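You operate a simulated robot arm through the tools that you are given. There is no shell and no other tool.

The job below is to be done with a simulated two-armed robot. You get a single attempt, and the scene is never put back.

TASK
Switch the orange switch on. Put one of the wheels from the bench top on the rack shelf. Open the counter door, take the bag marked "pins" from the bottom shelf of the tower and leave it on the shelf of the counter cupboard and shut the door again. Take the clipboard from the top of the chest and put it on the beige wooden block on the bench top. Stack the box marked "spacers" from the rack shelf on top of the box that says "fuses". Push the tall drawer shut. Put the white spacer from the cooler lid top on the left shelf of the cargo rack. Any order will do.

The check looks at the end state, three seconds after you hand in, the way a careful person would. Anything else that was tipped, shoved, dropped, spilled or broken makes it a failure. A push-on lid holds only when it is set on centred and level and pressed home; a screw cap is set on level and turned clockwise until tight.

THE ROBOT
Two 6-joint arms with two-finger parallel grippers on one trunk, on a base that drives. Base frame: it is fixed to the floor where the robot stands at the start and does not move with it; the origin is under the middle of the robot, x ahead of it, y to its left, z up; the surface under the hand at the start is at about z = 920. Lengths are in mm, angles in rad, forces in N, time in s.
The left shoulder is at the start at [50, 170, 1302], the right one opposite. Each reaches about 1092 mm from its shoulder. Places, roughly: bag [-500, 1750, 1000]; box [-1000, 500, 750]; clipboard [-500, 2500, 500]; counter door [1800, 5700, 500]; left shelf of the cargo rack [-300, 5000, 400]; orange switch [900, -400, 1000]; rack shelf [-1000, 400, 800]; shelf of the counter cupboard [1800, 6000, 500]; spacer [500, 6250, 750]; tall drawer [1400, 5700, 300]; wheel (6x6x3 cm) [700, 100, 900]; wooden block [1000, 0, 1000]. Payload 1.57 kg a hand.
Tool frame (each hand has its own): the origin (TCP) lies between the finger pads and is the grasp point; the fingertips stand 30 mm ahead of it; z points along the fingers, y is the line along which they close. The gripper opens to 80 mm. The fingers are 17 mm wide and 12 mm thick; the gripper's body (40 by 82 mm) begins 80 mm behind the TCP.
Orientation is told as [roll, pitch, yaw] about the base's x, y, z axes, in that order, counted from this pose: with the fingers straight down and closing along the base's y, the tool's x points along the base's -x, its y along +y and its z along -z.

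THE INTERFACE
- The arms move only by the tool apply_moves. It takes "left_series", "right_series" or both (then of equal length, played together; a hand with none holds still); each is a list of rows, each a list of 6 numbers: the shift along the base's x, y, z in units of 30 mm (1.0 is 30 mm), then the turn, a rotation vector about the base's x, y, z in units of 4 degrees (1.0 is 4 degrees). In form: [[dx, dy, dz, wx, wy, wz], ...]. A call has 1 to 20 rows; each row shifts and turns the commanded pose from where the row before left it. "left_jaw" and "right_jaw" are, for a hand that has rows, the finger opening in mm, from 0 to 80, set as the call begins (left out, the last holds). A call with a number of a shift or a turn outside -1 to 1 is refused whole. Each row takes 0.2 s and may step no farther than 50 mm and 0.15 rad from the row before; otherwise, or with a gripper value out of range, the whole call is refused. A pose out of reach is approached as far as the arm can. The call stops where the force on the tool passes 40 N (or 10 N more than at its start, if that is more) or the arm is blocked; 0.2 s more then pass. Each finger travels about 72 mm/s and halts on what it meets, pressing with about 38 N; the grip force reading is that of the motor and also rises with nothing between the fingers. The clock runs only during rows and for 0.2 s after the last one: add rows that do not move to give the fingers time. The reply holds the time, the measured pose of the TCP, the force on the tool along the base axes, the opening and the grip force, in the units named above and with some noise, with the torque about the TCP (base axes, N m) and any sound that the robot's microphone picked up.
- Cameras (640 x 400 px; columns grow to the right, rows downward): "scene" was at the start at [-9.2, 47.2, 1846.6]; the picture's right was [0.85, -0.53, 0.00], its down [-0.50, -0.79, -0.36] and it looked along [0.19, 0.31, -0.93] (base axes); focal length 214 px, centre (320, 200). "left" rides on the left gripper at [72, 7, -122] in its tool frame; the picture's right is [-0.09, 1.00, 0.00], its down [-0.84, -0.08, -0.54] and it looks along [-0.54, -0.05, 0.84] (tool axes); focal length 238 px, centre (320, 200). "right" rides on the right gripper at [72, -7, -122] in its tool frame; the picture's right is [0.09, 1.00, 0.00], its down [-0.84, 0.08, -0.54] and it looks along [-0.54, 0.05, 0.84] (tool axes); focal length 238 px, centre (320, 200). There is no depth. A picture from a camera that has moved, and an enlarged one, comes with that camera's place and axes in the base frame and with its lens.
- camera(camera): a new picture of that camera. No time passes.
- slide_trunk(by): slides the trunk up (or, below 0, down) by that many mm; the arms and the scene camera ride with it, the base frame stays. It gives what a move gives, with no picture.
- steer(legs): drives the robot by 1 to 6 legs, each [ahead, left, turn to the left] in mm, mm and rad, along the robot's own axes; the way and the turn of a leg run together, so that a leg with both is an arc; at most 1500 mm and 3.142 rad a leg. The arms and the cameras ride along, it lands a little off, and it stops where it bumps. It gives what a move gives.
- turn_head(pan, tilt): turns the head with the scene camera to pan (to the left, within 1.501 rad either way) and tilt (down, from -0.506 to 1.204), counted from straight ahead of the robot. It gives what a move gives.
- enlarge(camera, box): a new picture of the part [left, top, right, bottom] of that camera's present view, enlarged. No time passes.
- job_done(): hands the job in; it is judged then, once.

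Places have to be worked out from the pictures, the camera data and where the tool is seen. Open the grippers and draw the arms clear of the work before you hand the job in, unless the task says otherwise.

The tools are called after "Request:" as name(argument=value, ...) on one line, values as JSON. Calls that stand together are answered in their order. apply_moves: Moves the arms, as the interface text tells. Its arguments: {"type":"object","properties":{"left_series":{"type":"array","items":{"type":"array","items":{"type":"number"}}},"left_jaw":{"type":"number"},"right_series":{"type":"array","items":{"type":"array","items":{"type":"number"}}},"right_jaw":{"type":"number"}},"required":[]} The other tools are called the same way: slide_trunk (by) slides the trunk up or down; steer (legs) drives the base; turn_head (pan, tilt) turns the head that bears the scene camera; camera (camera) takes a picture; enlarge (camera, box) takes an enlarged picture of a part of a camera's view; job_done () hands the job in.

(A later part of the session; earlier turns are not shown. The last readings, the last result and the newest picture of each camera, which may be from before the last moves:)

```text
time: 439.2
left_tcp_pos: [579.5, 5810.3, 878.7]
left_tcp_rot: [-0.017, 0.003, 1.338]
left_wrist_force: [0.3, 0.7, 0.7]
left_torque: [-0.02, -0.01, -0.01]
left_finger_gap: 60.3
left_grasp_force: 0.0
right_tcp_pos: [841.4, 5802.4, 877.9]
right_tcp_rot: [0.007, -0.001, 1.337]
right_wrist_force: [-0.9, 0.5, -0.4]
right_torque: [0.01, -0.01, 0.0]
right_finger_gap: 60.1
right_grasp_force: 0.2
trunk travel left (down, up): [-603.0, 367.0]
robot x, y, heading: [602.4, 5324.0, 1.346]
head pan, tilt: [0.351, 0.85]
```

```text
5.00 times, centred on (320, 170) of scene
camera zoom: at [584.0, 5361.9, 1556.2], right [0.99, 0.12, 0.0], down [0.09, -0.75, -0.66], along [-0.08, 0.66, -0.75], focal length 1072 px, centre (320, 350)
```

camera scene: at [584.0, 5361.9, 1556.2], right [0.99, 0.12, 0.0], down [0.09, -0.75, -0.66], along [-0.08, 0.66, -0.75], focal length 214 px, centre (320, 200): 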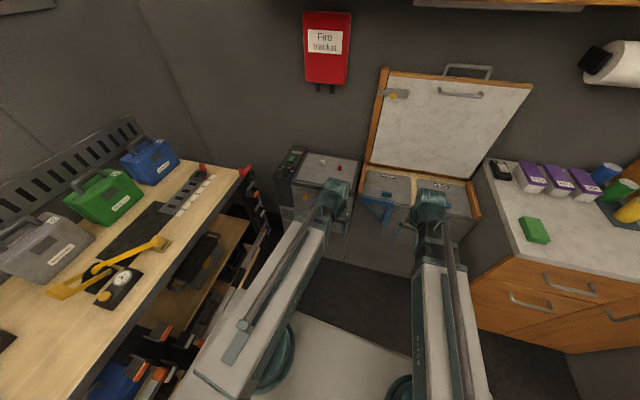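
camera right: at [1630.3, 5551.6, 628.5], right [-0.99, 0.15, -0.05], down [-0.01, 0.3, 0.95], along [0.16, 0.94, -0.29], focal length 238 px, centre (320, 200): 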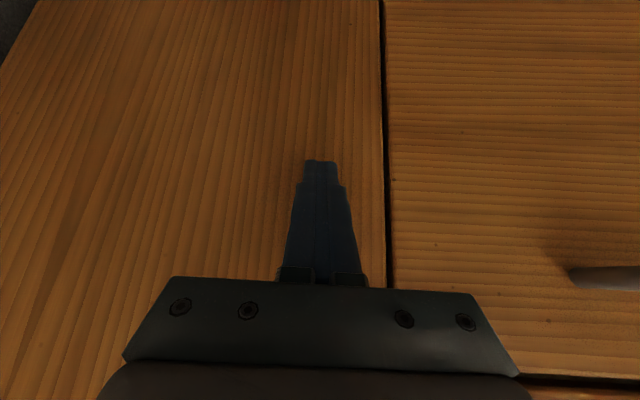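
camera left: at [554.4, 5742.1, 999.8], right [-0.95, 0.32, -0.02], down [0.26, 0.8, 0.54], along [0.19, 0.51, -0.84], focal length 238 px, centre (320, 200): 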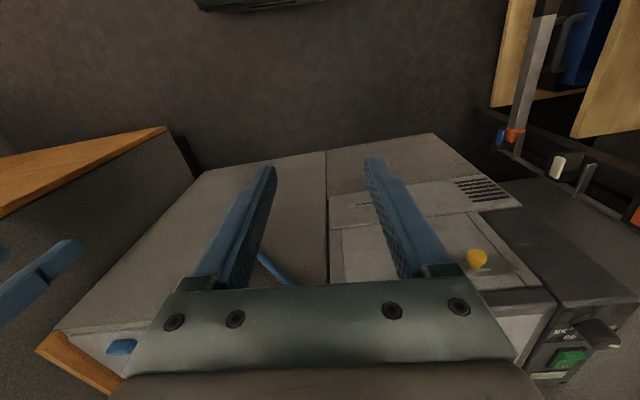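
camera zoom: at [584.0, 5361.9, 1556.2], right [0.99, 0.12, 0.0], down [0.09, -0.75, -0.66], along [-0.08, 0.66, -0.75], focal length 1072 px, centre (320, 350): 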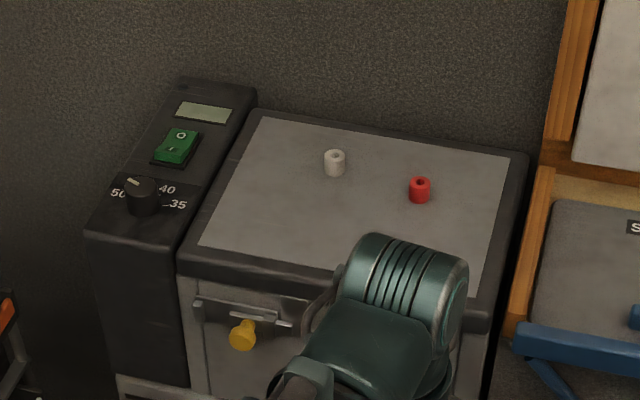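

White spacer estimated near (482,6275), lid z≈790–810. I drive 60 mm ahead, raise 60 mm and extend the left hand over the lid.

Request:
slide_trunk(by=60)

Request:
steer(legs=[[60, 0, 0]])

Request:
apply_moves(left_series=[[-0.25, 0.85, 0, 0, 0, 0], [-0.25, 0.85, 0, 0, 0, 0], [-0.25, 0.85, 0, 0, 0, 0], [-0.25, 0.85, 0, 0, 0, 0], [-0.25, 0.85, 0, 0, 0, 0], [-0.25, 0.85, 0, 0, 0, 0], [-0.25, 0.85, 0, 0, 0, 0], [-0.25, 0.85, 0, 0, 0, 0], [-0.25, 0.85, 0, 0, 0, 0], [-0.25, 0.85, 0, 0, 0, 0], [-0.25, 0.85, 0, 0, 0, 0], [-0.25, 0.85, 0, 0, 0, 0], [0, 0, 0, 0, 0, 0]])

Request:
camera(camera="left")

Request:
camera(camera="scene")

```text
time: 440.2
left_tcp_pos: [579.9, 5809.4, 938.4]
left_tcp_rot: [-0.018, 0.001, 1.338]
left_wrist_force: [-0.3, 0.5, 0.2]
left_torque: [0.0, 0.02, 0.02]
left_finger_gap: 60.1
left_grasp_force: 0.1
right_tcp_pos: [843.0, 5802.6, 938.3]
right_tcp_rot: [0.007, 0.0, 1.339]
right_wrist_force: [-0.8, -1.0, 0.1]
right_torque: [0.02, 0.0, 0.0]
right_finger_gap: 60.0
right_grasp_force: 0.1
trunk travel left (down, up): [-663.0, 307.0]
robot x, y, heading: [604.3, 5323.9, 1.35]
head pan, tilt: [0.351, 0.85]
```

```text
time: 441.1
left_tcp_pos: [592.1, 5870.3, 937.6]
left_tcp_rot: [-0.014, 0.003, 1.338]
left_wrist_force: [0.2, 0.2, 0.2]
left_torque: [-0.05, 0.01, 0.03]
left_finger_gap: 60.2
left_grasp_force: 0.1
right_tcp_pos: [856.7, 5864.5, 938.2]
right_tcp_rot: [0.01, 0.001, 1.342]
right_wrist_force: [-0.8, 0.8, 1.3]
right_torque: [0.0, -0.04, 0.01]
right_finger_gap: 60.0
right_grasp_force: 0.2
trunk travel left (down, up): [-663.0, 307.0]
robot x, y, heading: [617.9, 5382.9, 1.343]
head pan, tilt: [0.351, 0.85]
```

```text
time: 443.9
left_tcp_pos: [502.5, 6176.4, 937.7]
left_tcp_rot: [-0.016, 0.001, 1.337]
left_wrist_force: [-0.1, -0.4, 0.2]
left_torque: [-0.01, 0.01, -0.06]
left_finger_gap: 59.8
left_grasp_force: 0.1
right_tcp_pos: [854.8, 5862.2, 938.3]
right_tcp_rot: [0.008, -0.001, 1.341]
right_wrist_force: [-1.0, -0.7, 0.1]
right_torque: [0.02, 0.0, 0.0]
right_finger_gap: 59.6
right_grasp_force: 0.1
trunk travel left (down, up): [-663.0, 307.0]
robot x, y, heading: [618.4, 5384.0, 1.348]
head pan, tilt: [0.351, 0.85]
```

```text
taken
camera left: at [477.4, 6107.1, 1059.7], right [-0.95, 0.32, -0.02], down [0.26, 0.8, 0.54], along [0.19, 0.51, -0.84], focal length 238 px, centre (320, 200)
```

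left: 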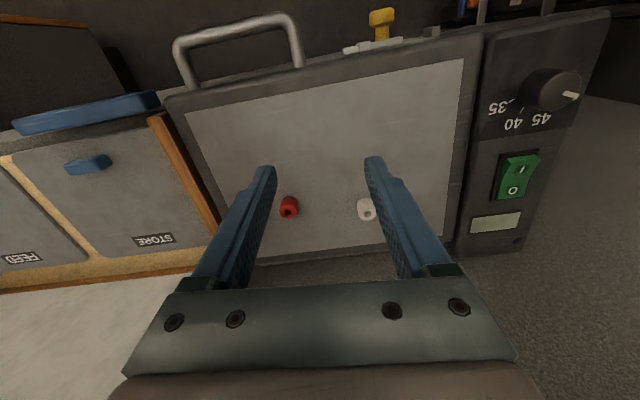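

```text
taken
camera scene: at [597.5, 5420.8, 1616.2], right [0.99, 0.13, 0.0], down [0.09, -0.75, -0.66], along [-0.08, 0.65, -0.75], focal length 214 px, centre (320, 200)
```

scene: 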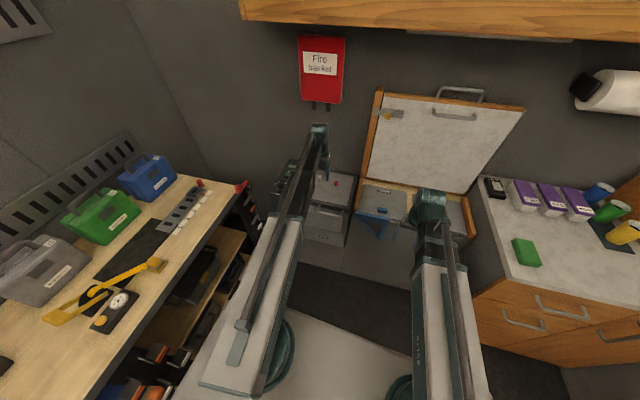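

The white spacer sits at about (476,6288). The red fire-blanket box hangs above it (bottom z≈1188), so I lower 65 mm first, then move forward over the spacer.

Request:
slide_trunk(by=-62)

Request:
apply_moves(left_series=[[-0.22, 0.8, 0, 0, 0, 0], [-0.22, 0.8, 0, 0, 0, 0], [-0.22, 0.8, 0, 0, 0, 0], [-0.22, 0.8, 0, 0, 0, 0], [0, 0, 0, 0, 0, 0]], left_jaw=50)

Request:
camera(camera="left")

Request:
camera(camera="scene")

```text
time: 445.0
left_tcp_pos: [502.5, 6176.4, 876.0]
left_tcp_rot: [-0.016, -0.002, 1.338]
left_wrist_force: [0.1, 0.7, 0.1]
left_torque: [0.02, -0.03, -0.03]
left_finger_gap: 60.0
left_grasp_force: 0.0
right_tcp_pos: [855.1, 5862.7, 876.5]
right_tcp_rot: [0.007, 0.001, 1.341]
right_wrist_force: [-0.7, -0.2, -0.7]
right_torque: [0.0, 0.0, 0.0]
right_finger_gap: 59.8
right_grasp_force: 0.1
trunk travel left (down, up): [-601.0, 369.0]
robot x, y, heading: [614.7, 5380.5, 1.346]
head pan, tilt: [0.351, 0.85]
```

```text
time: 446.2
left_tcp_pos: [476.5, 6271.8, 876.3]
left_tcp_rot: [-0.017, 0.002, 1.338]
left_wrist_force: [-0.2, 0.1, 0.0]
left_torque: [-0.02, 0.0, -0.03]
left_finger_gap: 50.1
left_grasp_force: 0.1
right_tcp_pos: [855.0, 5862.8, 876.6]
right_tcp_rot: [0.009, 0.0, 1.339]
right_wrist_force: [-0.3, -0.4, -0.2]
right_torque: [-0.04, 0.01, 0.0]
right_finger_gap: 59.9
right_grasp_force: 0.0
trunk travel left (down, up): [-601.0, 369.0]
robot x, y, heading: [610.9, 5384.8, 1.347]
head pan, tilt: [0.351, 0.85]
```

```text
taken
camera left: at [450.8, 6202.8, 997.7], right [-0.95, 0.32, -0.02], down [0.26, 0.8, 0.54], along [0.19, 0.51, -0.84], focal length 238 px, centre (320, 200)
```

left: 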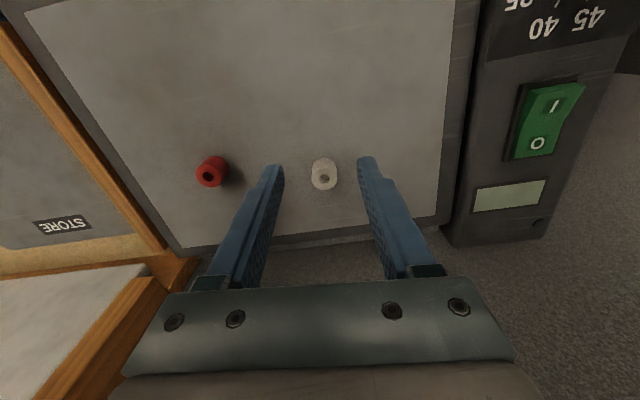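

```text
taken
camera scene: at [597.5, 5420.9, 1554.2], right [0.99, 0.13, 0.0], down [0.09, -0.75, -0.66], along [-0.08, 0.65, -0.75], focal length 214 px, centre (320, 200)
```

scene: 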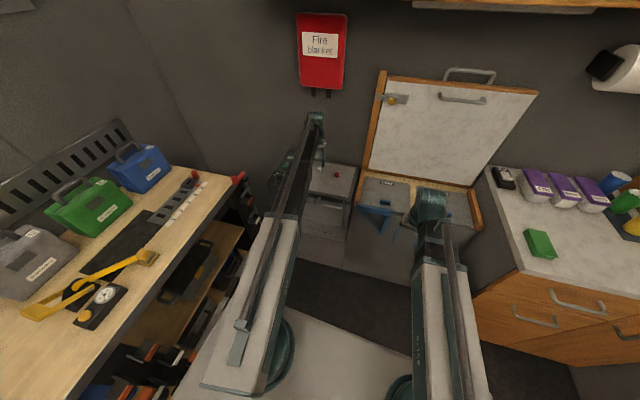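

Request:
apply_moves(left_series=[[0.05, 0.5, 0, 0, 0, 0], [0.05, 0.5, 0, 0, 0, 0], [0, 0, 0, 0, 0, 0]])

Request:
slide_trunk(by=-40)

Request:
camera(camera="left")

```text
time: 447.0
left_tcp_pos: [480.0, 6301.2, 876.7]
left_tcp_rot: [-0.018, 0.002, 1.336]
left_wrist_force: [-1.2, 0.6, -0.1]
left_torque: [-0.01, 0.0, 0.01]
left_finger_gap: 50.1
left_grasp_force: 0.1
right_tcp_pos: [854.2, 5862.1, 877.1]
right_tcp_rot: [0.009, -0.002, 1.34]
right_wrist_force: [-0.4, -0.3, 0.7]
right_torque: [0.01, -0.05, -0.02]
right_finger_gap: 60.1
right_grasp_force: 0.0
trunk travel left (down, up): [-601.0, 369.0]
robot x, y, heading: [616.5, 5380.6, 1.349]
head pan, tilt: [0.351, 0.85]
```

```text
time: 447.8
left_tcp_pos: [478.8, 6301.0, 835.7]
left_tcp_rot: [-0.016, -0.002, 1.336]
left_wrist_force: [0.2, -0.2, -0.2]
left_torque: [-0.02, 0.04, -0.02]
left_finger_gap: 50.0
left_grasp_force: 0.0
right_tcp_pos: [856.1, 5863.0, 836.4]
right_tcp_rot: [0.008, 0.001, 1.34]
right_wrist_force: [-0.3, -0.9, 0.6]
right_torque: [-0.01, 0.0, 0.03]
right_finger_gap: 59.9
right_grasp_force: 0.0
trunk travel left (down, up): [-561.0, 409.0]
robot x, y, heading: [614.9, 5381.7, 1.347]
head pan, tilt: [0.351, 0.85]
```

```text
taken
camera left: at [453.4, 6233.1, 957.8], right [-0.95, 0.32, -0.02], down [0.26, 0.8, 0.54], along [0.19, 0.51, -0.84], focal length 238 px, centre (320, 200)
```

left: 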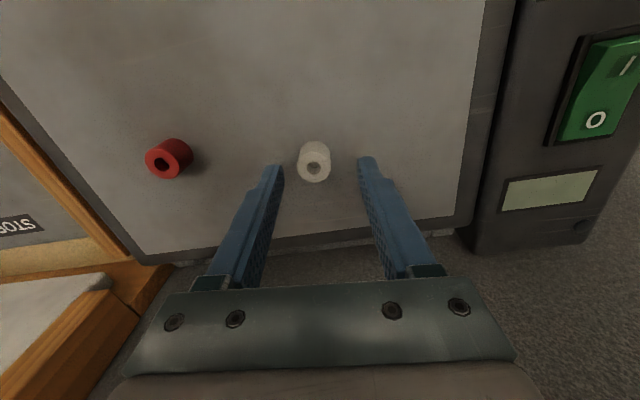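

Spacer top at z≈785, centre (482,6308). I fine-tune by (+3,+7) and lower 38 mm.

Request:
apply_moves(left_series=[[0.1, 0.23, 0, 0, 0, 0], [0, 0, 0, 0, 0, 0]])

Request:
slide_trunk(by=-34)

Request:
camera(camera="left")

```text
time: 448.4
left_tcp_pos: [481.9, 6307.4, 835.5]
left_tcp_rot: [-0.018, 0.0, 1.338]
left_wrist_force: [0.5, 0.8, 0.1]
left_torque: [-0.03, -0.02, -0.03]
left_finger_gap: 49.9
left_grasp_force: 0.1
right_tcp_pos: [855.1, 5861.3, 835.6]
right_tcp_rot: [0.009, 0.001, 1.339]
right_wrist_force: [-0.1, -0.4, -0.3]
right_torque: [-0.05, 0.03, -0.02]
right_finger_gap: 60.2
right_grasp_force: 0.1
trunk travel left (down, up): [-561.0, 409.0]
robot x, y, heading: [616.5, 5382.5, 1.346]
head pan, tilt: [0.351, 0.85]
```

```text
time: 448.9
left_tcp_pos: [482.1, 6309.0, 821.5]
left_tcp_rot: [-0.011, -0.003, 1.335]
left_wrist_force: [0.9, 0.2, 27.3]
left_torque: [0.09, 0.81, -0.12]
left_finger_gap: 49.1
left_grasp_force: 0.0
right_tcp_pos: [856.4, 5861.8, 820.4]
right_tcp_rot: [0.008, -0.004, 1.341]
right_wrist_force: [0.6, 0.3, 0.4]
right_torque: [0.01, -0.02, -0.02]
right_finger_gap: 60.1
right_grasp_force: 0.2
trunk travel left (down, up): [-544.0, 426.0]
robot x, y, heading: [614.8, 5383.7, 1.344]
head pan, tilt: [0.351, 0.85]
stopped: the force on the tool passed its limit at 274 N (the readings are from after the stop); the commanded pose is now the measured one
```

```text
taken
camera left: at [456.8, 6239.4, 942.5], right [-0.95, 0.32, -0.01], down [0.26, 0.8, 0.55], along [0.18, 0.51, -0.84], focal length 238 px, centre (320, 200)
```

left: 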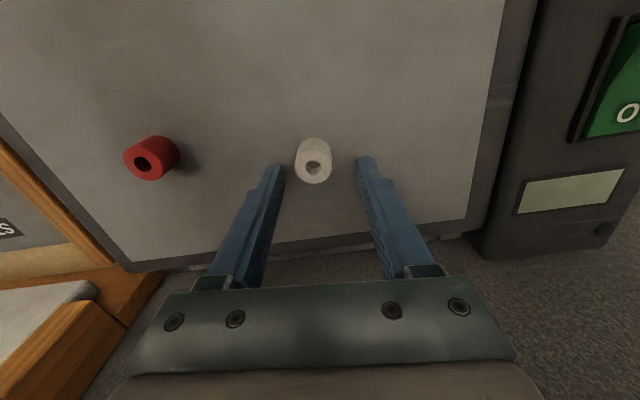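

The fingertips met the lid at z≈791 (harder than intended). The spacers stayed in place. I rise 4 mm and shift back 12 mm to centre on the spacer.

Request:
slide_trunk(by=4)

Request:
apply_moves(left_series=[[0.06, -0.42, 0, 0, 0, 0], [0, 0, 0, 0, 0, 0]])

Request:
camera(camera="left")

Request:
enlarge(camera="left", box=[240, 100, 400, 220])

```text
time: 449.4
left_tcp_pos: [481.4, 6311.0, 822.5]
left_tcp_rot: [-0.011, 0.0, 1.337]
left_wrist_force: [0.9, 0.1, 0.1]
left_torque: [0.02, -0.01, 0.01]
left_finger_gap: 50.0
left_grasp_force: 0.0
right_tcp_pos: [856.1, 5863.4, 821.9]
right_tcp_rot: [0.01, 0.0, 1.341]
right_wrist_force: [0.7, -1.0, 0.4]
right_torque: [0.02, 0.03, 0.03]
right_finger_gap: 60.0
right_grasp_force: 0.1
trunk travel left (down, up): [-548.0, 422.0]
robot x, y, heading: [614.8, 5380.1, 1.346]
head pan, tilt: [0.351, 0.85]
```

```text
time: 450.0
left_tcp_pos: [482.9, 6296.8, 822.6]
left_tcp_rot: [-0.011, -0.001, 1.338]
left_wrist_force: [-0.6, -0.1, -0.2]
left_torque: [0.01, -0.04, 0.02]
left_finger_gap: 50.2
left_grasp_force: 0.2
right_tcp_pos: [854.6, 5863.1, 822.3]
right_tcp_rot: [0.01, -0.001, 1.342]
right_wrist_force: [0.0, -0.5, -0.1]
right_torque: [0.07, -0.05, 0.02]
right_finger_gap: 60.2
right_grasp_force: 0.0
trunk travel left (down, up): [-548.0, 422.0]
robot x, y, heading: [617.9, 5387.1, 1.345]
head pan, tilt: [0.351, 0.85]
```

```text
taken
camera left: at [458.1, 6228.9, 944.1], right [-0.95, 0.32, -0.01], down [0.26, 0.8, 0.54], along [0.18, 0.51, -0.84], focal length 238 px, centre (320, 200)
```

left: 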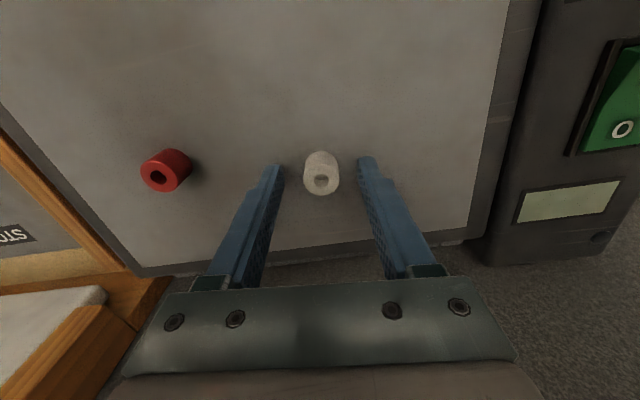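

```text
3.33 times, centred on (320, 160) of left
camera zoom: at [458.1, 6228.9, 944.1], right [-0.95, 0.32, -0.01], down [0.26, 0.8, 0.54], along [0.18, 0.51, -0.84], focal length 794 px, centre (320, 333)
```

zoom: 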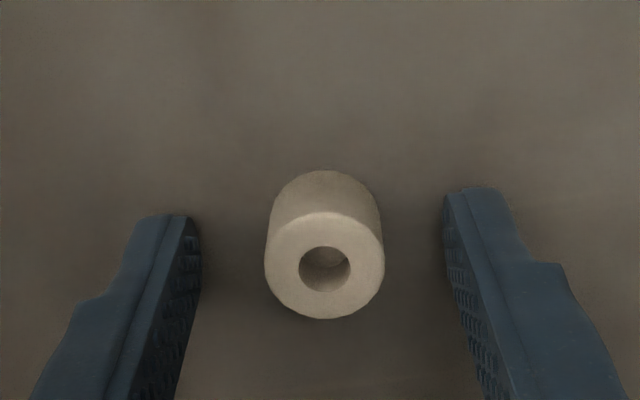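

Centred. I close the left fingers on the white spacer and lift.

Request:
apply_moves(left_series=[[0, 0, 0, 0, 0, 0], [0, 0, 0, 0, 0, 0], [0, 0, 0, 0, 0, 0], [0, 0, 0, 0, 0, 0]], left_jaw=0)

Request:
slide_trunk(by=30)

Request:
camera(camera="left")

```text
time: 451.0
left_tcp_pos: [482.0, 6297.2, 822.7]
left_tcp_rot: [-0.012, -0.003, 1.337]
left_wrist_force: [-0.1, -0.1, 0.6]
left_torque: [0.02, 0.02, -0.01]
left_finger_gap: 18.6
left_grasp_force: 32.6
right_tcp_pos: [855.4, 5864.1, 821.6]
right_tcp_rot: [0.01, 0.0, 1.339]
right_wrist_force: [-0.5, -0.5, 0.4]
right_torque: [-0.03, -0.03, -0.01]
right_finger_gap: 60.1
right_grasp_force: 0.2
trunk travel left (down, up): [-548.0, 422.0]
robot x, y, heading: [616.4, 5380.9, 1.346]
head pan, tilt: [0.351, 0.85]
```

```text
time: 451.8
left_tcp_pos: [484.1, 6296.6, 853.3]
left_tcp_rot: [-0.012, -0.002, 1.338]
left_wrist_force: [0.3, 0.8, -0.2]
left_torque: [0.02, -0.03, -0.03]
left_finger_gap: 18.2
left_grasp_force: 33.5
right_tcp_pos: [855.3, 5864.1, 853.1]
right_tcp_rot: [0.009, 0.0, 1.34]
right_wrist_force: [0.5, 0.1, 0.0]
right_torque: [0.04, 0.05, 0.01]
right_finger_gap: 59.8
right_grasp_force: 0.1
trunk travel left (down, up): [-578.0, 392.0]
robot x, y, heading: [617.2, 5381.9, 1.343]
head pan, tilt: [0.351, 0.85]
```

```text
taken
camera left: at [458.1, 6229.1, 973.9], right [-0.95, 0.32, -0.01], down [0.26, 0.8, 0.54], along [0.18, 0.51, -0.84], focal length 238 px, centre (320, 200)
```

left: 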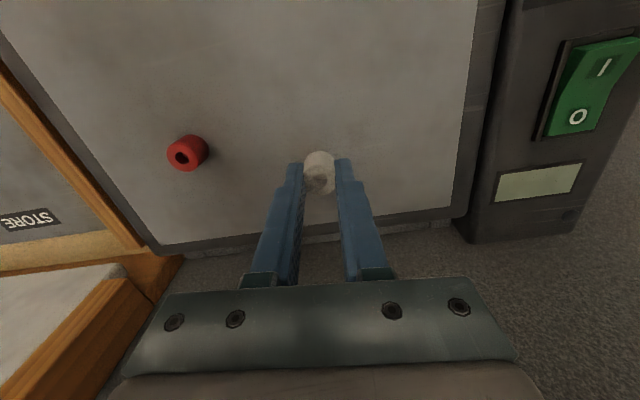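

The spacer is held (18 mm). I retract the left arm from under the red box, then back the robot away.

Request:
apply_moves(left_series=[[0.2, -0.85, 0, 0, 0, 0], [0.2, -0.85, 0, 0, 0, 0], [0.2, -0.85, 0, 0, 0, 0], [0.2, -0.85, 0, 0, 0, 0], [0.2, -0.85, 0, 0, 0, 0], [0.2, -0.85, 0, 0, 0, 0], [0.2, -0.85, 0, 0, 0, 0], [0.2, -0.85, 0, 0, 0, 0], [0.2, -0.85, 0, 0, 0, 0], [0.2, -0.85, 0, 0, 0, 0], [0.2, -0.85, 0, 0, 0, 0], [0.2, -0.85, 0, 0, 0, 0], [0.2, -0.85, 0, 0, 0, 0], [0.2, -0.85, 0, 0, 0, 0], [0.2, -0.85, 0, 0, 0, 0], [0.2, -0.85, 0, 0, 0, 0]])

Request:
steer(legs=[[-400, 0, 0]])

Request:
slide_trunk(by=150)

Request:
turn_head(pan=0.9, tilt=0.8)

Request:
camera(camera="scene")

Request:
camera(camera="left")

```text
time: 455.2
left_tcp_pos: [581.3, 5890.4, 853.5]
left_tcp_rot: [-0.013, -0.001, 1.337]
left_wrist_force: [-0.1, -0.2, -0.9]
left_torque: [0.03, -0.01, 0.01]
left_finger_gap: 20.1
left_grasp_force: 33.9
right_tcp_pos: [855.0, 5864.0, 852.5]
right_tcp_rot: [0.009, -0.001, 1.34]
right_wrist_force: [0.1, -0.8, 0.0]
right_torque: [-0.01, 0.0, 0.02]
right_finger_gap: 59.9
right_grasp_force: 0.0
trunk travel left (down, up): [-578.0, 392.0]
robot x, y, heading: [612.2, 5385.1, 1.344]
head pan, tilt: [0.351, 0.85]
```

```text
time: 457.7
left_tcp_pos: [490.8, 5495.8, 852.7]
left_tcp_rot: [-0.012, -0.001, 1.334]
left_wrist_force: [0.6, 0.0, -0.6]
left_torque: [-0.02, 0.02, -0.03]
left_finger_gap: 20.1
left_grasp_force: 33.6
right_tcp_pos: [765.4, 5469.3, 851.9]
right_tcp_rot: [0.008, 0.0, 1.339]
right_wrist_force: [-1.1, 0.1, 0.1]
right_torque: [-0.06, -0.02, 0.0]
right_finger_gap: 59.9
right_grasp_force: 0.1
trunk travel left (down, up): [-578.0, 392.0]
robot x, y, heading: [522.1, 4991.9, 1.346]
head pan, tilt: [0.351, 0.85]
```

```text
time: 459.4
left_tcp_pos: [490.3, 5496.2, 1001.9]
left_tcp_rot: [-0.014, -0.003, 1.334]
left_wrist_force: [-0.3, 0.2, -0.4]
left_torque: [-0.02, 0.02, 0.0]
left_finger_gap: 20.1
left_grasp_force: 33.9
right_tcp_pos: [765.8, 5469.8, 1002.2]
right_tcp_rot: [0.008, 0.001, 1.337]
right_wrist_force: [-1.1, 0.3, -0.7]
right_torque: [-0.02, 0.03, -0.02]
right_finger_gap: 60.0
right_grasp_force: 0.0
trunk travel left (down, up): [-728.0, 242.0]
robot x, y, heading: [524.8, 4994.4, 1.348]
head pan, tilt: [0.351, 0.85]
```

```text
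time: 460.4
left_tcp_pos: [489.7, 5495.8, 1002.9]
left_tcp_rot: [-0.013, -0.001, 1.335]
left_wrist_force: [-0.3, 1.5, 0.4]
left_torque: [-0.02, 0.02, -0.01]
left_finger_gap: 20.1
left_grasp_force: 34.4
right_tcp_pos: [766.8, 5469.2, 1001.9]
right_tcp_rot: [0.008, 0.0, 1.339]
right_wrist_force: [-0.2, 0.3, -0.7]
right_torque: [0.02, 0.02, -0.03]
right_finger_gap: 60.0
right_grasp_force: 0.1
trunk travel left (down, up): [-728.0, 242.0]
robot x, y, heading: [525.1, 4987.1, 1.347]
head pan, tilt: [0.901, 0.799]
```

```text
taken
camera scene: at [466.4, 5013.6, 1684.6], right [0.78, 0.62, 0.0], down [0.45, -0.56, -0.7], along [-0.43, 0.55, -0.72], focal length 214 px, centre (320, 200)
```

scene: 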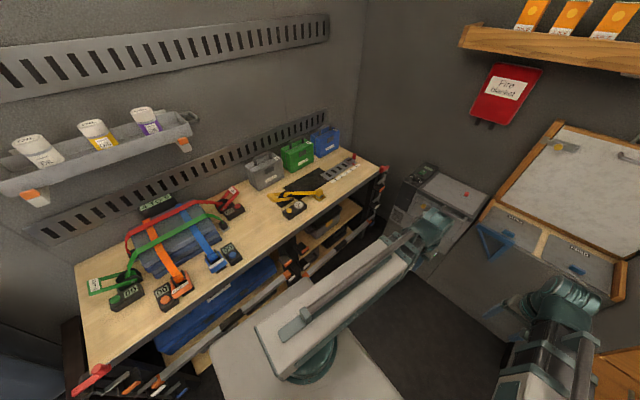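

```text
taken
camera left: at [465.3, 5427.7, 1124.1], right [-0.95, 0.32, -0.01], down [0.26, 0.8, 0.54], along [0.19, 0.51, -0.84], focal length 238 px, centre (320, 200)
```

left: 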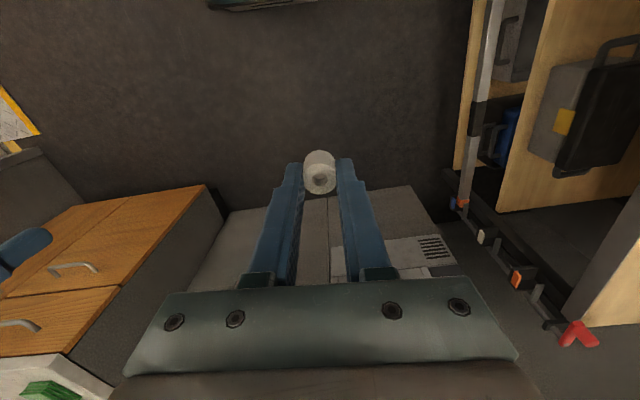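

Spacer held. I shift right away from the rack, then turn left to face the cargo rack.

Request:
steer(legs=[[0, -230, 0], [0, 0, 1.555]])

Request:
turn_head(pan=0.0, tilt=0.8)

Request:
camera(camera="scene")

Request:
camera(camera="right")

```text
time: 466.0
left_tcp_pos: [241.6, 4898.0, 1003.1]
left_tcp_rot: [-0.012, -0.002, 2.918]
left_wrist_force: [-0.5, 0.6, 0.0]
left_torque: [0.0, 0.02, 0.0]
left_finger_gap: 20.1
left_grasp_force: 34.1
right_tcp_pos: [265.8, 5173.1, 1002.6]
right_tcp_rot: [0.009, 0.001, 2.922]
right_wrist_force: [-0.3, -0.1, -0.6]
right_torque: [-0.02, -0.01, 0.0]
right_finger_gap: 60.3
right_grasp_force: 0.1
trunk travel left (down, up): [-728.0, 242.0]
robot x, y, heading: [748.4, 4939.3, 2.928]
head pan, tilt: [0.901, 0.799]
```

```text
time: 467.2
left_tcp_pos: [241.5, 4896.7, 1002.9]
left_tcp_rot: [-0.012, -0.001, 2.918]
left_wrist_force: [-0.4, -0.3, 0.0]
left_torque: [-0.04, 0.02, 0.01]
left_finger_gap: 20.2
left_grasp_force: 34.0
right_tcp_pos: [264.6, 5172.9, 1002.8]
right_tcp_rot: [0.009, 0.001, 2.922]
right_wrist_force: [0.1, 0.5, 0.1]
right_torque: [-0.04, -0.04, -0.02]
right_finger_gap: 59.8
right_grasp_force: 0.2
trunk travel left (down, up): [-728.0, 242.0]
robot x, y, heading: [749.3, 4939.2, 2.932]
head pan, tilt: [0.0, 0.799]
```

```text
taken
camera scene: at [709.2, 4946.7, 1684.6], right [0.21, 0.98, 0.0], down [0.7, -0.15, -0.7], along [-0.68, 0.15, -0.72], focal length 214 px, centre (320, 200)
```

scene: 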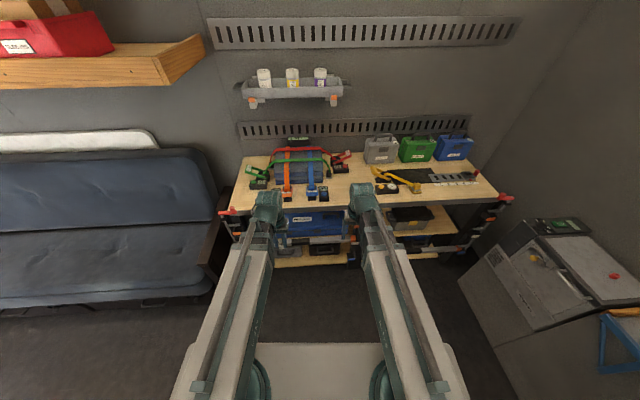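

```text
taken
camera right: at [336.1, 5165.0, 1126.2], right [-0.13, -0.99, 0.01], down [-0.83, 0.11, 0.54], along [-0.54, 0.06, -0.84], focal length 238 px, centre (320, 200)
```

right: 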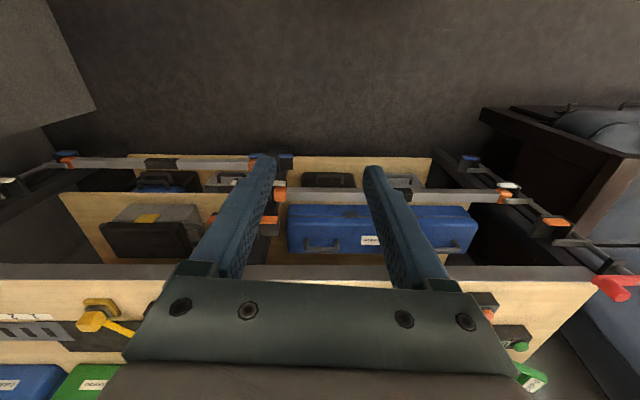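

I lower the trunk to look into the rack's lower levels.

Request:
slide_trunk(by=-400)

Request:
turn_head(pan=0.1, tilt=0.75)

Request:
camera(camera="scene")

Request:
enlarge(camera="scene", box=[200, 130, 420, 290])

Request:
camera(camera="left")

Request:
camera(camera="right")

```text
time: 471.0
left_tcp_pos: [241.9, 4897.2, 602.5]
left_tcp_rot: [-0.013, -0.001, 2.918]
left_wrist_force: [0.5, 0.1, -1.1]
left_torque: [0.03, 0.03, -0.03]
left_finger_gap: 20.2
left_grasp_force: 34.0
right_tcp_pos: [264.6, 5172.0, 602.9]
right_tcp_rot: [0.01, 0.001, 2.923]
right_wrist_force: [0.5, 0.2, -0.3]
right_torque: [0.0, 0.03, 0.0]
right_finger_gap: 60.0
right_grasp_force: 0.2
trunk travel left (down, up): [-328.0, 642.0]
robot x, y, heading: [750.3, 4934.6, 2.928]
head pan, tilt: [0.0, 0.799]
```

```text
time: 471.7
left_tcp_pos: [241.9, 4897.2, 602.4]
left_tcp_rot: [-0.012, -0.002, 2.917]
left_wrist_force: [0.8, 0.6, -1.0]
left_torque: [0.0, 0.0, 0.0]
left_finger_gap: 20.2
left_grasp_force: 34.3
right_tcp_pos: [264.8, 5172.9, 602.0]
right_tcp_rot: [0.011, 0.002, 2.921]
right_wrist_force: [-0.5, 0.8, -0.3]
right_torque: [-0.01, -0.01, -0.04]
right_finger_gap: 60.1
right_grasp_force: 0.1
trunk travel left (down, up): [-328.0, 642.0]
robot x, y, heading: [749.8, 4937.4, 2.924]
head pan, tilt: [0.099, 0.75]
```

```text
taken
camera scene: at [705.8, 4939.1, 1288.6], right [0.11, 0.99, 0.0], down [0.68, -0.08, -0.73], along [-0.73, 0.08, -0.68], focal length 214 px, centre (320, 200)
```

scene: 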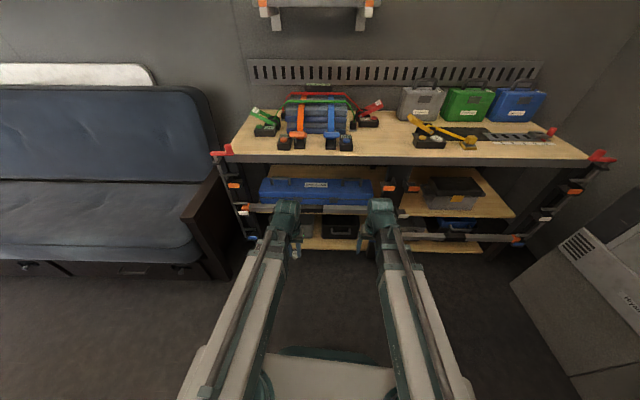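

```text
2.50 times, centred on (310, 210) of scene
camera zoom: at [705.8, 4939.1, 1288.6], right [0.11, 0.99, 0.0], down [0.68, -0.08, -0.73], along [-0.73, 0.08, -0.68], focal length 536 px, centre (345, 175)
```

zoom: 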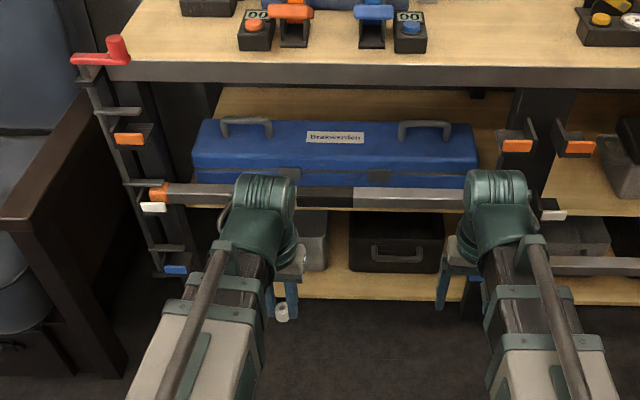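

```text
taken
camera left: at [309.9, 4873.0, 724.1], right [-0.31, -0.95, -0.01], down [-0.8, 0.25, 0.54], along [-0.51, 0.18, -0.84], focal length 238 px, centre (320, 200)
```

left: 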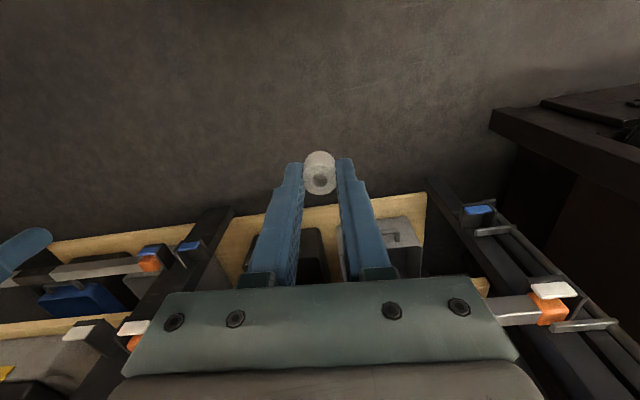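

```text
taken
camera right: at [336.1, 5165.0, 726.3], right [-0.13, -0.99, 0.01], down [-0.83, 0.11, 0.54], along [-0.54, 0.06, -0.84], focal length 238 px, centre (320, 200)
```

right: 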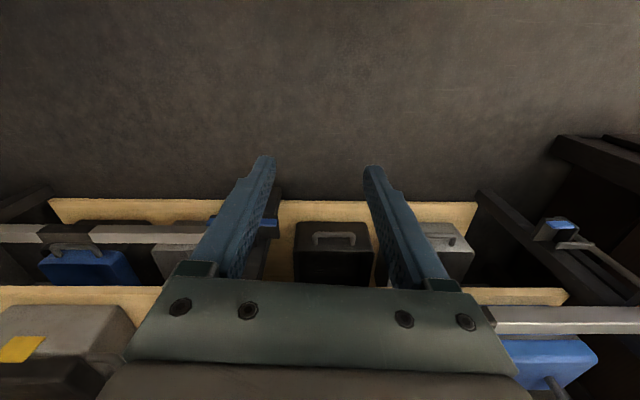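

The cargo rack has a mid-level left shelf (z≈450) with a long blue case and a load bar across its front. I lower the trunk further for a flatter look into that bay.

Request:
slide_trunk(by=-280)

Request:
turn_head(pan=0.1, tilt=0.55)

Request:
camera(camera="scene")

Request:
enlarge(camera="scene", box=[190, 90, 430, 260])

```text
time: 474.5
left_tcp_pos: [242.8, 4896.8, 321.8]
left_tcp_rot: [-0.012, -0.002, 2.918]
left_wrist_force: [-0.4, -0.4, 0.3]
left_torque: [-0.03, -0.01, 0.01]
left_finger_gap: 20.2
left_grasp_force: 33.7
right_tcp_pos: [264.4, 5173.2, 322.3]
right_tcp_rot: [0.007, -0.001, 2.921]
right_wrist_force: [0.4, 0.3, 0.5]
right_torque: [0.02, 0.01, -0.05]
right_finger_gap: 60.2
right_grasp_force: 0.1
trunk travel left (down, up): [-48.0, 922.0]
robot x, y, heading: [749.3, 4937.1, 2.925]
head pan, tilt: [0.099, 0.75]
```

```text
time: 475.2
left_tcp_pos: [241.0, 4897.6, 322.6]
left_tcp_rot: [-0.011, -0.003, 2.917]
left_wrist_force: [1.2, 0.4, -0.5]
left_torque: [-0.03, 0.01, -0.02]
left_finger_gap: 20.1
left_grasp_force: 34.2
right_tcp_pos: [266.0, 5173.0, 322.1]
right_tcp_rot: [0.008, -0.001, 2.923]
right_wrist_force: [0.0, -0.9, -0.4]
right_torque: [-0.01, -0.02, 0.01]
right_finger_gap: 60.2
right_grasp_force: 0.1
trunk travel left (down, up): [-48.0, 922.0]
robot x, y, heading: [742.9, 4941.6, 2.922]
head pan, tilt: [0.099, 0.55]
```

```text
taken
camera scene: at [698.9, 4939.9, 1026.0], right [0.11, 0.99, 0.0], down [0.52, -0.06, -0.85], along [-0.85, 0.1, -0.52], focal length 214 px, centre (320, 200)
```

scene: 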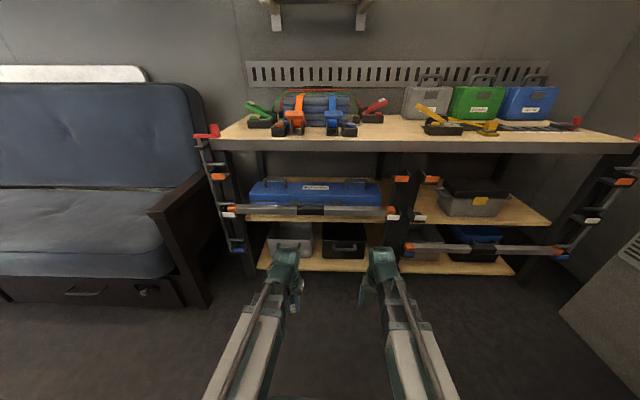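

```text
2.35 times, centred on (310, 175) of scene
camera zoom: at [698.9, 4939.9, 1026.0], right [0.11, 0.99, 0.0], down [0.52, -0.06, -0.85], along [-0.85, 0.1, -0.52], focal length 505 px, centre (344, 259)
```

zoom: 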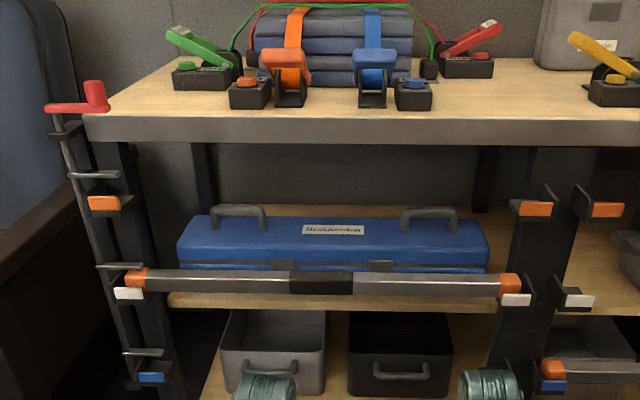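

Geometry: left mid-shelf top z≈436, front edge v≈1285; load bar at v≈1261, z≈483–511; blue case from v≈1335. I'll set the spacer upright on the free table top first and regrip it with a near-horizontal hand so it can go in under the bar. Raise trunk and drive right 250.

Request:
slide_trunk(by=400)

Request:
slide_trunk(by=200)

Request:
steer(legs=[[0, -250, 0]])

Request:
turn_head(pan=0.2, tilt=0.8)

Request:
camera(camera="scene")

Request:
enlarge(camera="scene", box=[200, 90, 400, 240])

```text
time: 479.1
left_tcp_pos: [241.4, 4897.2, 722.8]
left_tcp_rot: [-0.012, -0.002, 2.918]
left_wrist_force: [0.7, 0.6, 0.9]
left_torque: [0.01, 0.02, -0.04]
left_finger_gap: 20.1
left_grasp_force: 33.8
right_tcp_pos: [265.5, 5173.0, 723.2]
right_tcp_rot: [0.009, -0.001, 2.921]
right_wrist_force: [-0.4, 0.0, -0.6]
right_torque: [-0.03, 0.01, 0.02]
right_finger_gap: 59.9
right_grasp_force: 0.1
trunk travel left (down, up): [-448.0, 522.0]
robot x, y, heading: [746.3, 4936.0, 2.929]
head pan, tilt: [0.099, 0.55]
```

```text
time: 481.2
left_tcp_pos: [241.8, 4897.2, 922.0]
left_tcp_rot: [-0.011, -0.001, 2.918]
left_wrist_force: [-0.4, -0.6, -0.3]
left_torque: [0.03, 0.05, -0.05]
left_finger_gap: 20.4
left_grasp_force: 33.8
right_tcp_pos: [265.1, 5172.7, 921.4]
right_tcp_rot: [0.009, 0.001, 2.922]
right_wrist_force: [-0.3, 0.5, -0.3]
right_torque: [0.02, 0.04, -0.05]
right_finger_gap: 59.9
right_grasp_force: 0.1
trunk travel left (down, up): [-648.0, 322.0]
robot x, y, heading: [748.3, 4939.0, 2.931]
head pan, tilt: [0.099, 0.55]
```

```text
time: 483.1
left_tcp_pos: [294.7, 5142.5, 923.2]
left_tcp_rot: [-0.013, -0.001, 2.919]
left_wrist_force: [0.4, -0.3, -0.5]
left_torque: [-0.03, -0.03, -0.04]
left_finger_gap: 20.3
left_grasp_force: 33.8
right_tcp_pos: [318.7, 5418.0, 923.0]
right_tcp_rot: [0.008, -0.002, 2.919]
right_wrist_force: [0.6, -0.5, 0.7]
right_torque: [-0.03, -0.01, 0.0]
right_finger_gap: 59.9
right_grasp_force: 0.0
trunk travel left (down, up): [-648.0, 322.0]
robot x, y, heading: [801.8, 5182.1, 2.929]
head pan, tilt: [0.099, 0.55]
```

```text
time: 483.8
left_tcp_pos: [295.0, 5142.0, 923.4]
left_tcp_rot: [-0.012, -0.004, 2.918]
left_wrist_force: [0.2, 0.8, 0.6]
left_torque: [-0.01, 0.03, 0.0]
left_finger_gap: 20.1
left_grasp_force: 33.8
right_tcp_pos: [318.6, 5417.8, 923.2]
right_tcp_rot: [0.01, -0.001, 2.921]
right_wrist_force: [-0.7, -0.3, 0.2]
right_torque: [0.0, 0.0, 0.02]
right_finger_gap: 60.1
right_grasp_force: 0.2
trunk travel left (down, up): [-648.0, 322.0]
robot x, y, heading: [801.0, 5179.9, 2.924]
head pan, tilt: [0.201, 0.799]
```

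```text
taken
camera scene: at [760.5, 5174.5, 1604.7], right [0.02, 1.0, 0.0], down [0.72, -0.01, -0.7], along [-0.7, 0.01, -0.72], focal length 214 px, centre (320, 200)
```

scene: 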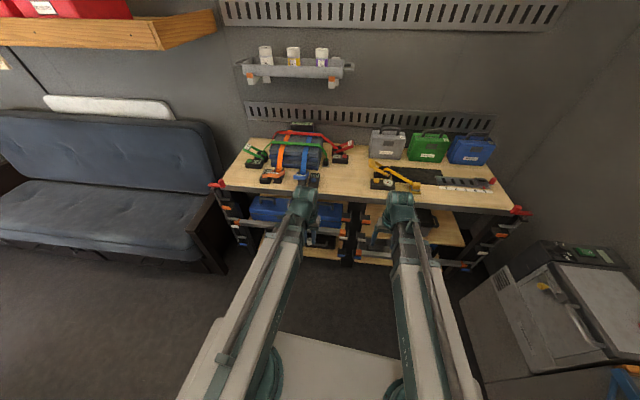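

```text
2.67 times, centred on (300, 165) of scene
camera zoom: at [760.5, 5174.5, 1604.7], right [0.02, 1.0, 0.0], down [0.72, -0.01, -0.7], along [-0.7, 0.01, -0.72], focal length 572 px, centre (373, 293)
```

zoom: 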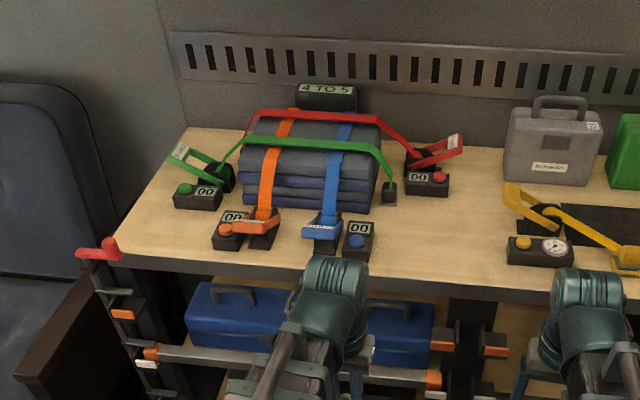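

I extend the left hand over the free front part of the table and look.

Request:
apply_moves(left_series=[[-0.875, 0.329, 0, 0, 0, 0], [-0.875, 0.329, 0, 0, 0, 0], [-0.875, 0.329, 0, 0, 0, 0], [-0.875, 0.329, 0, 0, 0, 0], [-0.875, 0.329, 0, 0, 0, 0], [-0.875, 0.329, 0, 0, 0, 0], [-0.875, 0.329, 0, 0, 0, 0], [-0.875, 0.329, 0, 0, 0, 0], [-0.875, 0.329, 0, 0, 0, 0], [-0.875, 0.329, 0, 0, 0, 0], [-0.875, 0.329, 0, 0, 0, 0], [-0.875, 0.329, 0, 0, 0, 0], [0, 0, 0, 0, 0, 0]])

Request:
camera(camera="left")

Request:
enlarge(camera="scene", box=[200, 90, 400, 240])

```text
time: 486.6
left_tcp_pos: [-20.3, 5260.4, 922.8]
left_tcp_rot: [-0.012, 0.001, 2.916]
left_wrist_force: [0.0, -1.2, 0.3]
left_torque: [0.0, -0.02, 0.02]
left_finger_gap: 20.2
left_grasp_force: 34.0
right_tcp_pos: [318.8, 5417.3, 922.7]
right_tcp_rot: [0.01, -0.002, 2.92]
right_wrist_force: [0.8, -0.3, 0.1]
right_torque: [0.04, -0.02, 0.02]
right_finger_gap: 60.0
right_grasp_force: 0.0
trunk travel left (down, up): [-648.0, 322.0]
robot x, y, heading: [800.9, 5183.9, 2.925]
head pan, tilt: [0.201, 0.799]
```

```text
taken
camera left: at [48.4, 5236.2, 1044.0], right [-0.31, -0.95, -0.01], down [-0.8, 0.26, 0.54], along [-0.51, 0.18, -0.84], focal length 238 px, centre (320, 200)
```

left: 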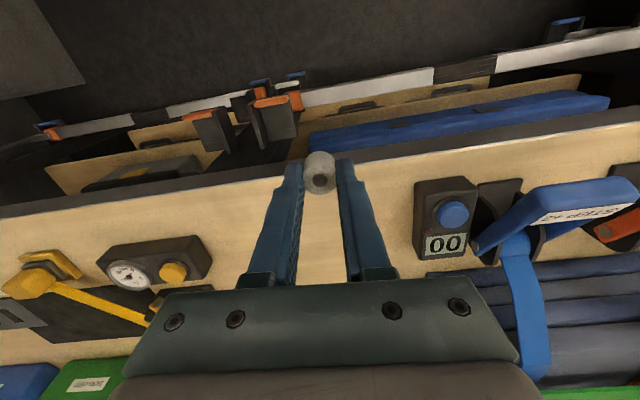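

```text
2.67 times, centred on (300, 165) of scene
camera zoom: at [760.6, 5174.5, 1604.6], right [0.01, 1.0, 0.0], down [0.72, -0.01, -0.7], along [-0.7, 0.01, -0.72], focal length 572 px, centre (373, 293)
```

zoom: 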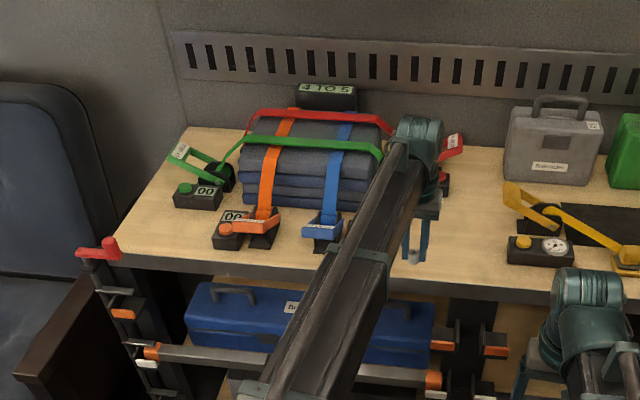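

The table edge lies ~50 mm ahead of the hand. I move 85 mm further so the spacer stands ~35 mm inside the edge, then lower.

Request:
apply_moves(left_series=[[-0.92, 0.07, 0, 0, 0, 0], [-0.92, 0.07, 0, 0, 0, 0], [-0.92, 0.07, 0, 0, 0, 0], [0, 0, 0, 0, 0, 0]])

Request:
slide_trunk(by=-75)

Request:
camera(camera="left")

```text
time: 487.6
left_tcp_pos: [-101.3, 5266.6, 923.2]
left_tcp_rot: [-0.012, -0.002, 2.918]
left_wrist_force: [-0.6, 0.4, 0.2]
left_torque: [-0.01, -0.03, 0.0]
left_finger_gap: 20.1
left_grasp_force: 33.7
right_tcp_pos: [317.4, 5418.1, 920.7]
right_tcp_rot: [0.009, 0.001, 2.92]
right_wrist_force: [0.1, -0.1, -0.5]
right_torque: [0.02, -0.01, 0.01]
right_finger_gap: 59.9
right_grasp_force: 0.1
trunk travel left (down, up): [-648.0, 322.0]
robot x, y, heading: [802.2, 5183.5, 2.924]
head pan, tilt: [0.201, 0.799]
```

```text
time: 488.8
left_tcp_pos: [-101.1, 5267.3, 847.8]
left_tcp_rot: [-0.011, -0.002, 2.915]
left_wrist_force: [-0.5, 0.0, -0.3]
left_torque: [-0.01, 0.01, 0.0]
left_finger_gap: 20.4
left_grasp_force: 33.8
right_tcp_pos: [318.6, 5417.9, 847.8]
right_tcp_rot: [0.008, 0.0, 2.92]
right_wrist_force: [-0.5, -0.4, 0.3]
right_torque: [0.01, 0.0, 0.0]
right_finger_gap: 60.0
right_grasp_force: 0.1
trunk travel left (down, up): [-573.0, 397.0]
robot x, y, heading: [800.3, 5182.8, 2.92]
head pan, tilt: [0.201, 0.799]
```

```text
taken
camera left: at [-34.1, 5242.3, 969.1], right [-0.31, -0.95, -0.01], down [-0.8, 0.25, 0.54], along [-0.51, 0.18, -0.84], focal length 238 px, centre (320, 200)
```

left: 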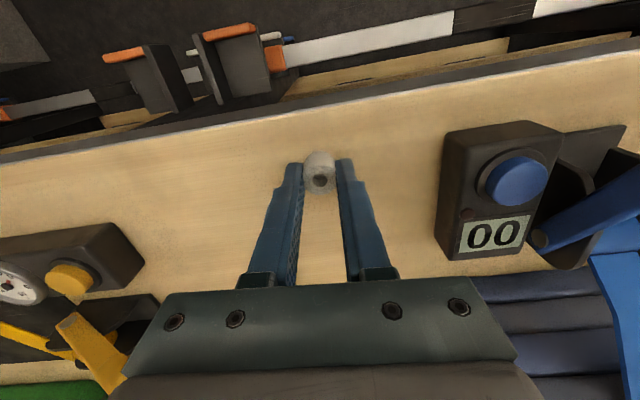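

Over plain wood. I lower in small steps until the spacer touches.

Request:
slide_trunk(by=-8)

Request:
slide_trunk(by=-5)

Request:
slide_trunk(by=-4)

Request:
slide_trunk(by=-4)

```text
time: 489.3
left_tcp_pos: [-102.0, 5265.8, 840.2]
left_tcp_rot: [-0.012, -0.002, 2.916]
left_wrist_force: [0.0, 0.3, -1.1]
left_torque: [0.0, -0.01, 0.03]
left_finger_gap: 20.1
left_grasp_force: 34.2
right_tcp_pos: [317.2, 5417.2, 841.3]
right_tcp_rot: [0.01, 0.0, 2.921]
right_wrist_force: [-0.6, 0.0, 0.2]
right_torque: [0.0, 0.01, -0.05]
right_finger_gap: 59.9
right_grasp_force: 0.0
trunk travel left (down, up): [-565.0, 405.0]
robot x, y, heading: [800.6, 5180.2, 2.926]
head pan, tilt: [0.201, 0.799]
```

```text
time: 489.9
left_tcp_pos: [-101.5, 5267.2, 834.4]
left_tcp_rot: [-0.013, -0.001, 2.917]
left_wrist_force: [0.4, -0.1, -1.5]
left_torque: [-0.01, 0.01, -0.01]
left_finger_gap: 20.2
left_grasp_force: 33.7
right_tcp_pos: [317.8, 5417.5, 835.3]
right_tcp_rot: [0.009, -0.001, 2.919]
right_wrist_force: [-0.7, -0.9, 0.2]
right_torque: [0.01, -0.01, 0.0]
right_finger_gap: 60.0
right_grasp_force: 0.0
trunk travel left (down, up): [-560.0, 410.0]
robot x, y, heading: [803.0, 5181.8, 2.925]
head pan, tilt: [0.201, 0.799]
```

```text
time: 490.4
left_tcp_pos: [-102.9, 5266.1, 832.2]
left_tcp_rot: [-0.013, -0.007, 2.919]
left_wrist_force: [-6.6, 0.5, 26.9]
left_torque: [0.0, 0.18, 0.01]
left_finger_gap: 20.5
left_grasp_force: 33.7
right_tcp_pos: [320.7, 5418.3, 831.9]
right_tcp_rot: [0.01, -0.002, 2.921]
right_wrist_force: [-1.1, 0.3, -0.2]
right_torque: [0.01, 0.02, -0.03]
right_finger_gap: 60.2
right_grasp_force: 0.0
trunk travel left (down, up): [-556.0, 414.0]
robot x, y, heading: [802.0, 5179.4, 2.927]
head pan, tilt: [0.201, 0.799]
```

```text
time: 490.8
left_tcp_pos: [-101.2, 5266.6, 830.1]
left_tcp_rot: [-0.01, -0.005, 2.917]
left_wrist_force: [0.9, -0.1, 31.0]
left_torque: [-0.33, -0.02, -0.08]
left_finger_gap: 19.9
left_grasp_force: 33.9
right_tcp_pos: [320.2, 5418.1, 828.6]
right_tcp_rot: [0.009, -0.004, 2.92]
right_wrist_force: [0.7, 0.4, 0.3]
right_torque: [0.01, 0.01, 0.01]
right_finger_gap: 60.0
right_grasp_force: 0.0
trunk travel left (down, up): [-553.0, 417.0]
robot x, y, heading: [802.1, 5180.4, 2.919]
head pan, tilt: [0.201, 0.799]
stopped: the force on the tool passed its limit at 60 N (the readings are from after the stop); the commanded pose is now the measured one
```

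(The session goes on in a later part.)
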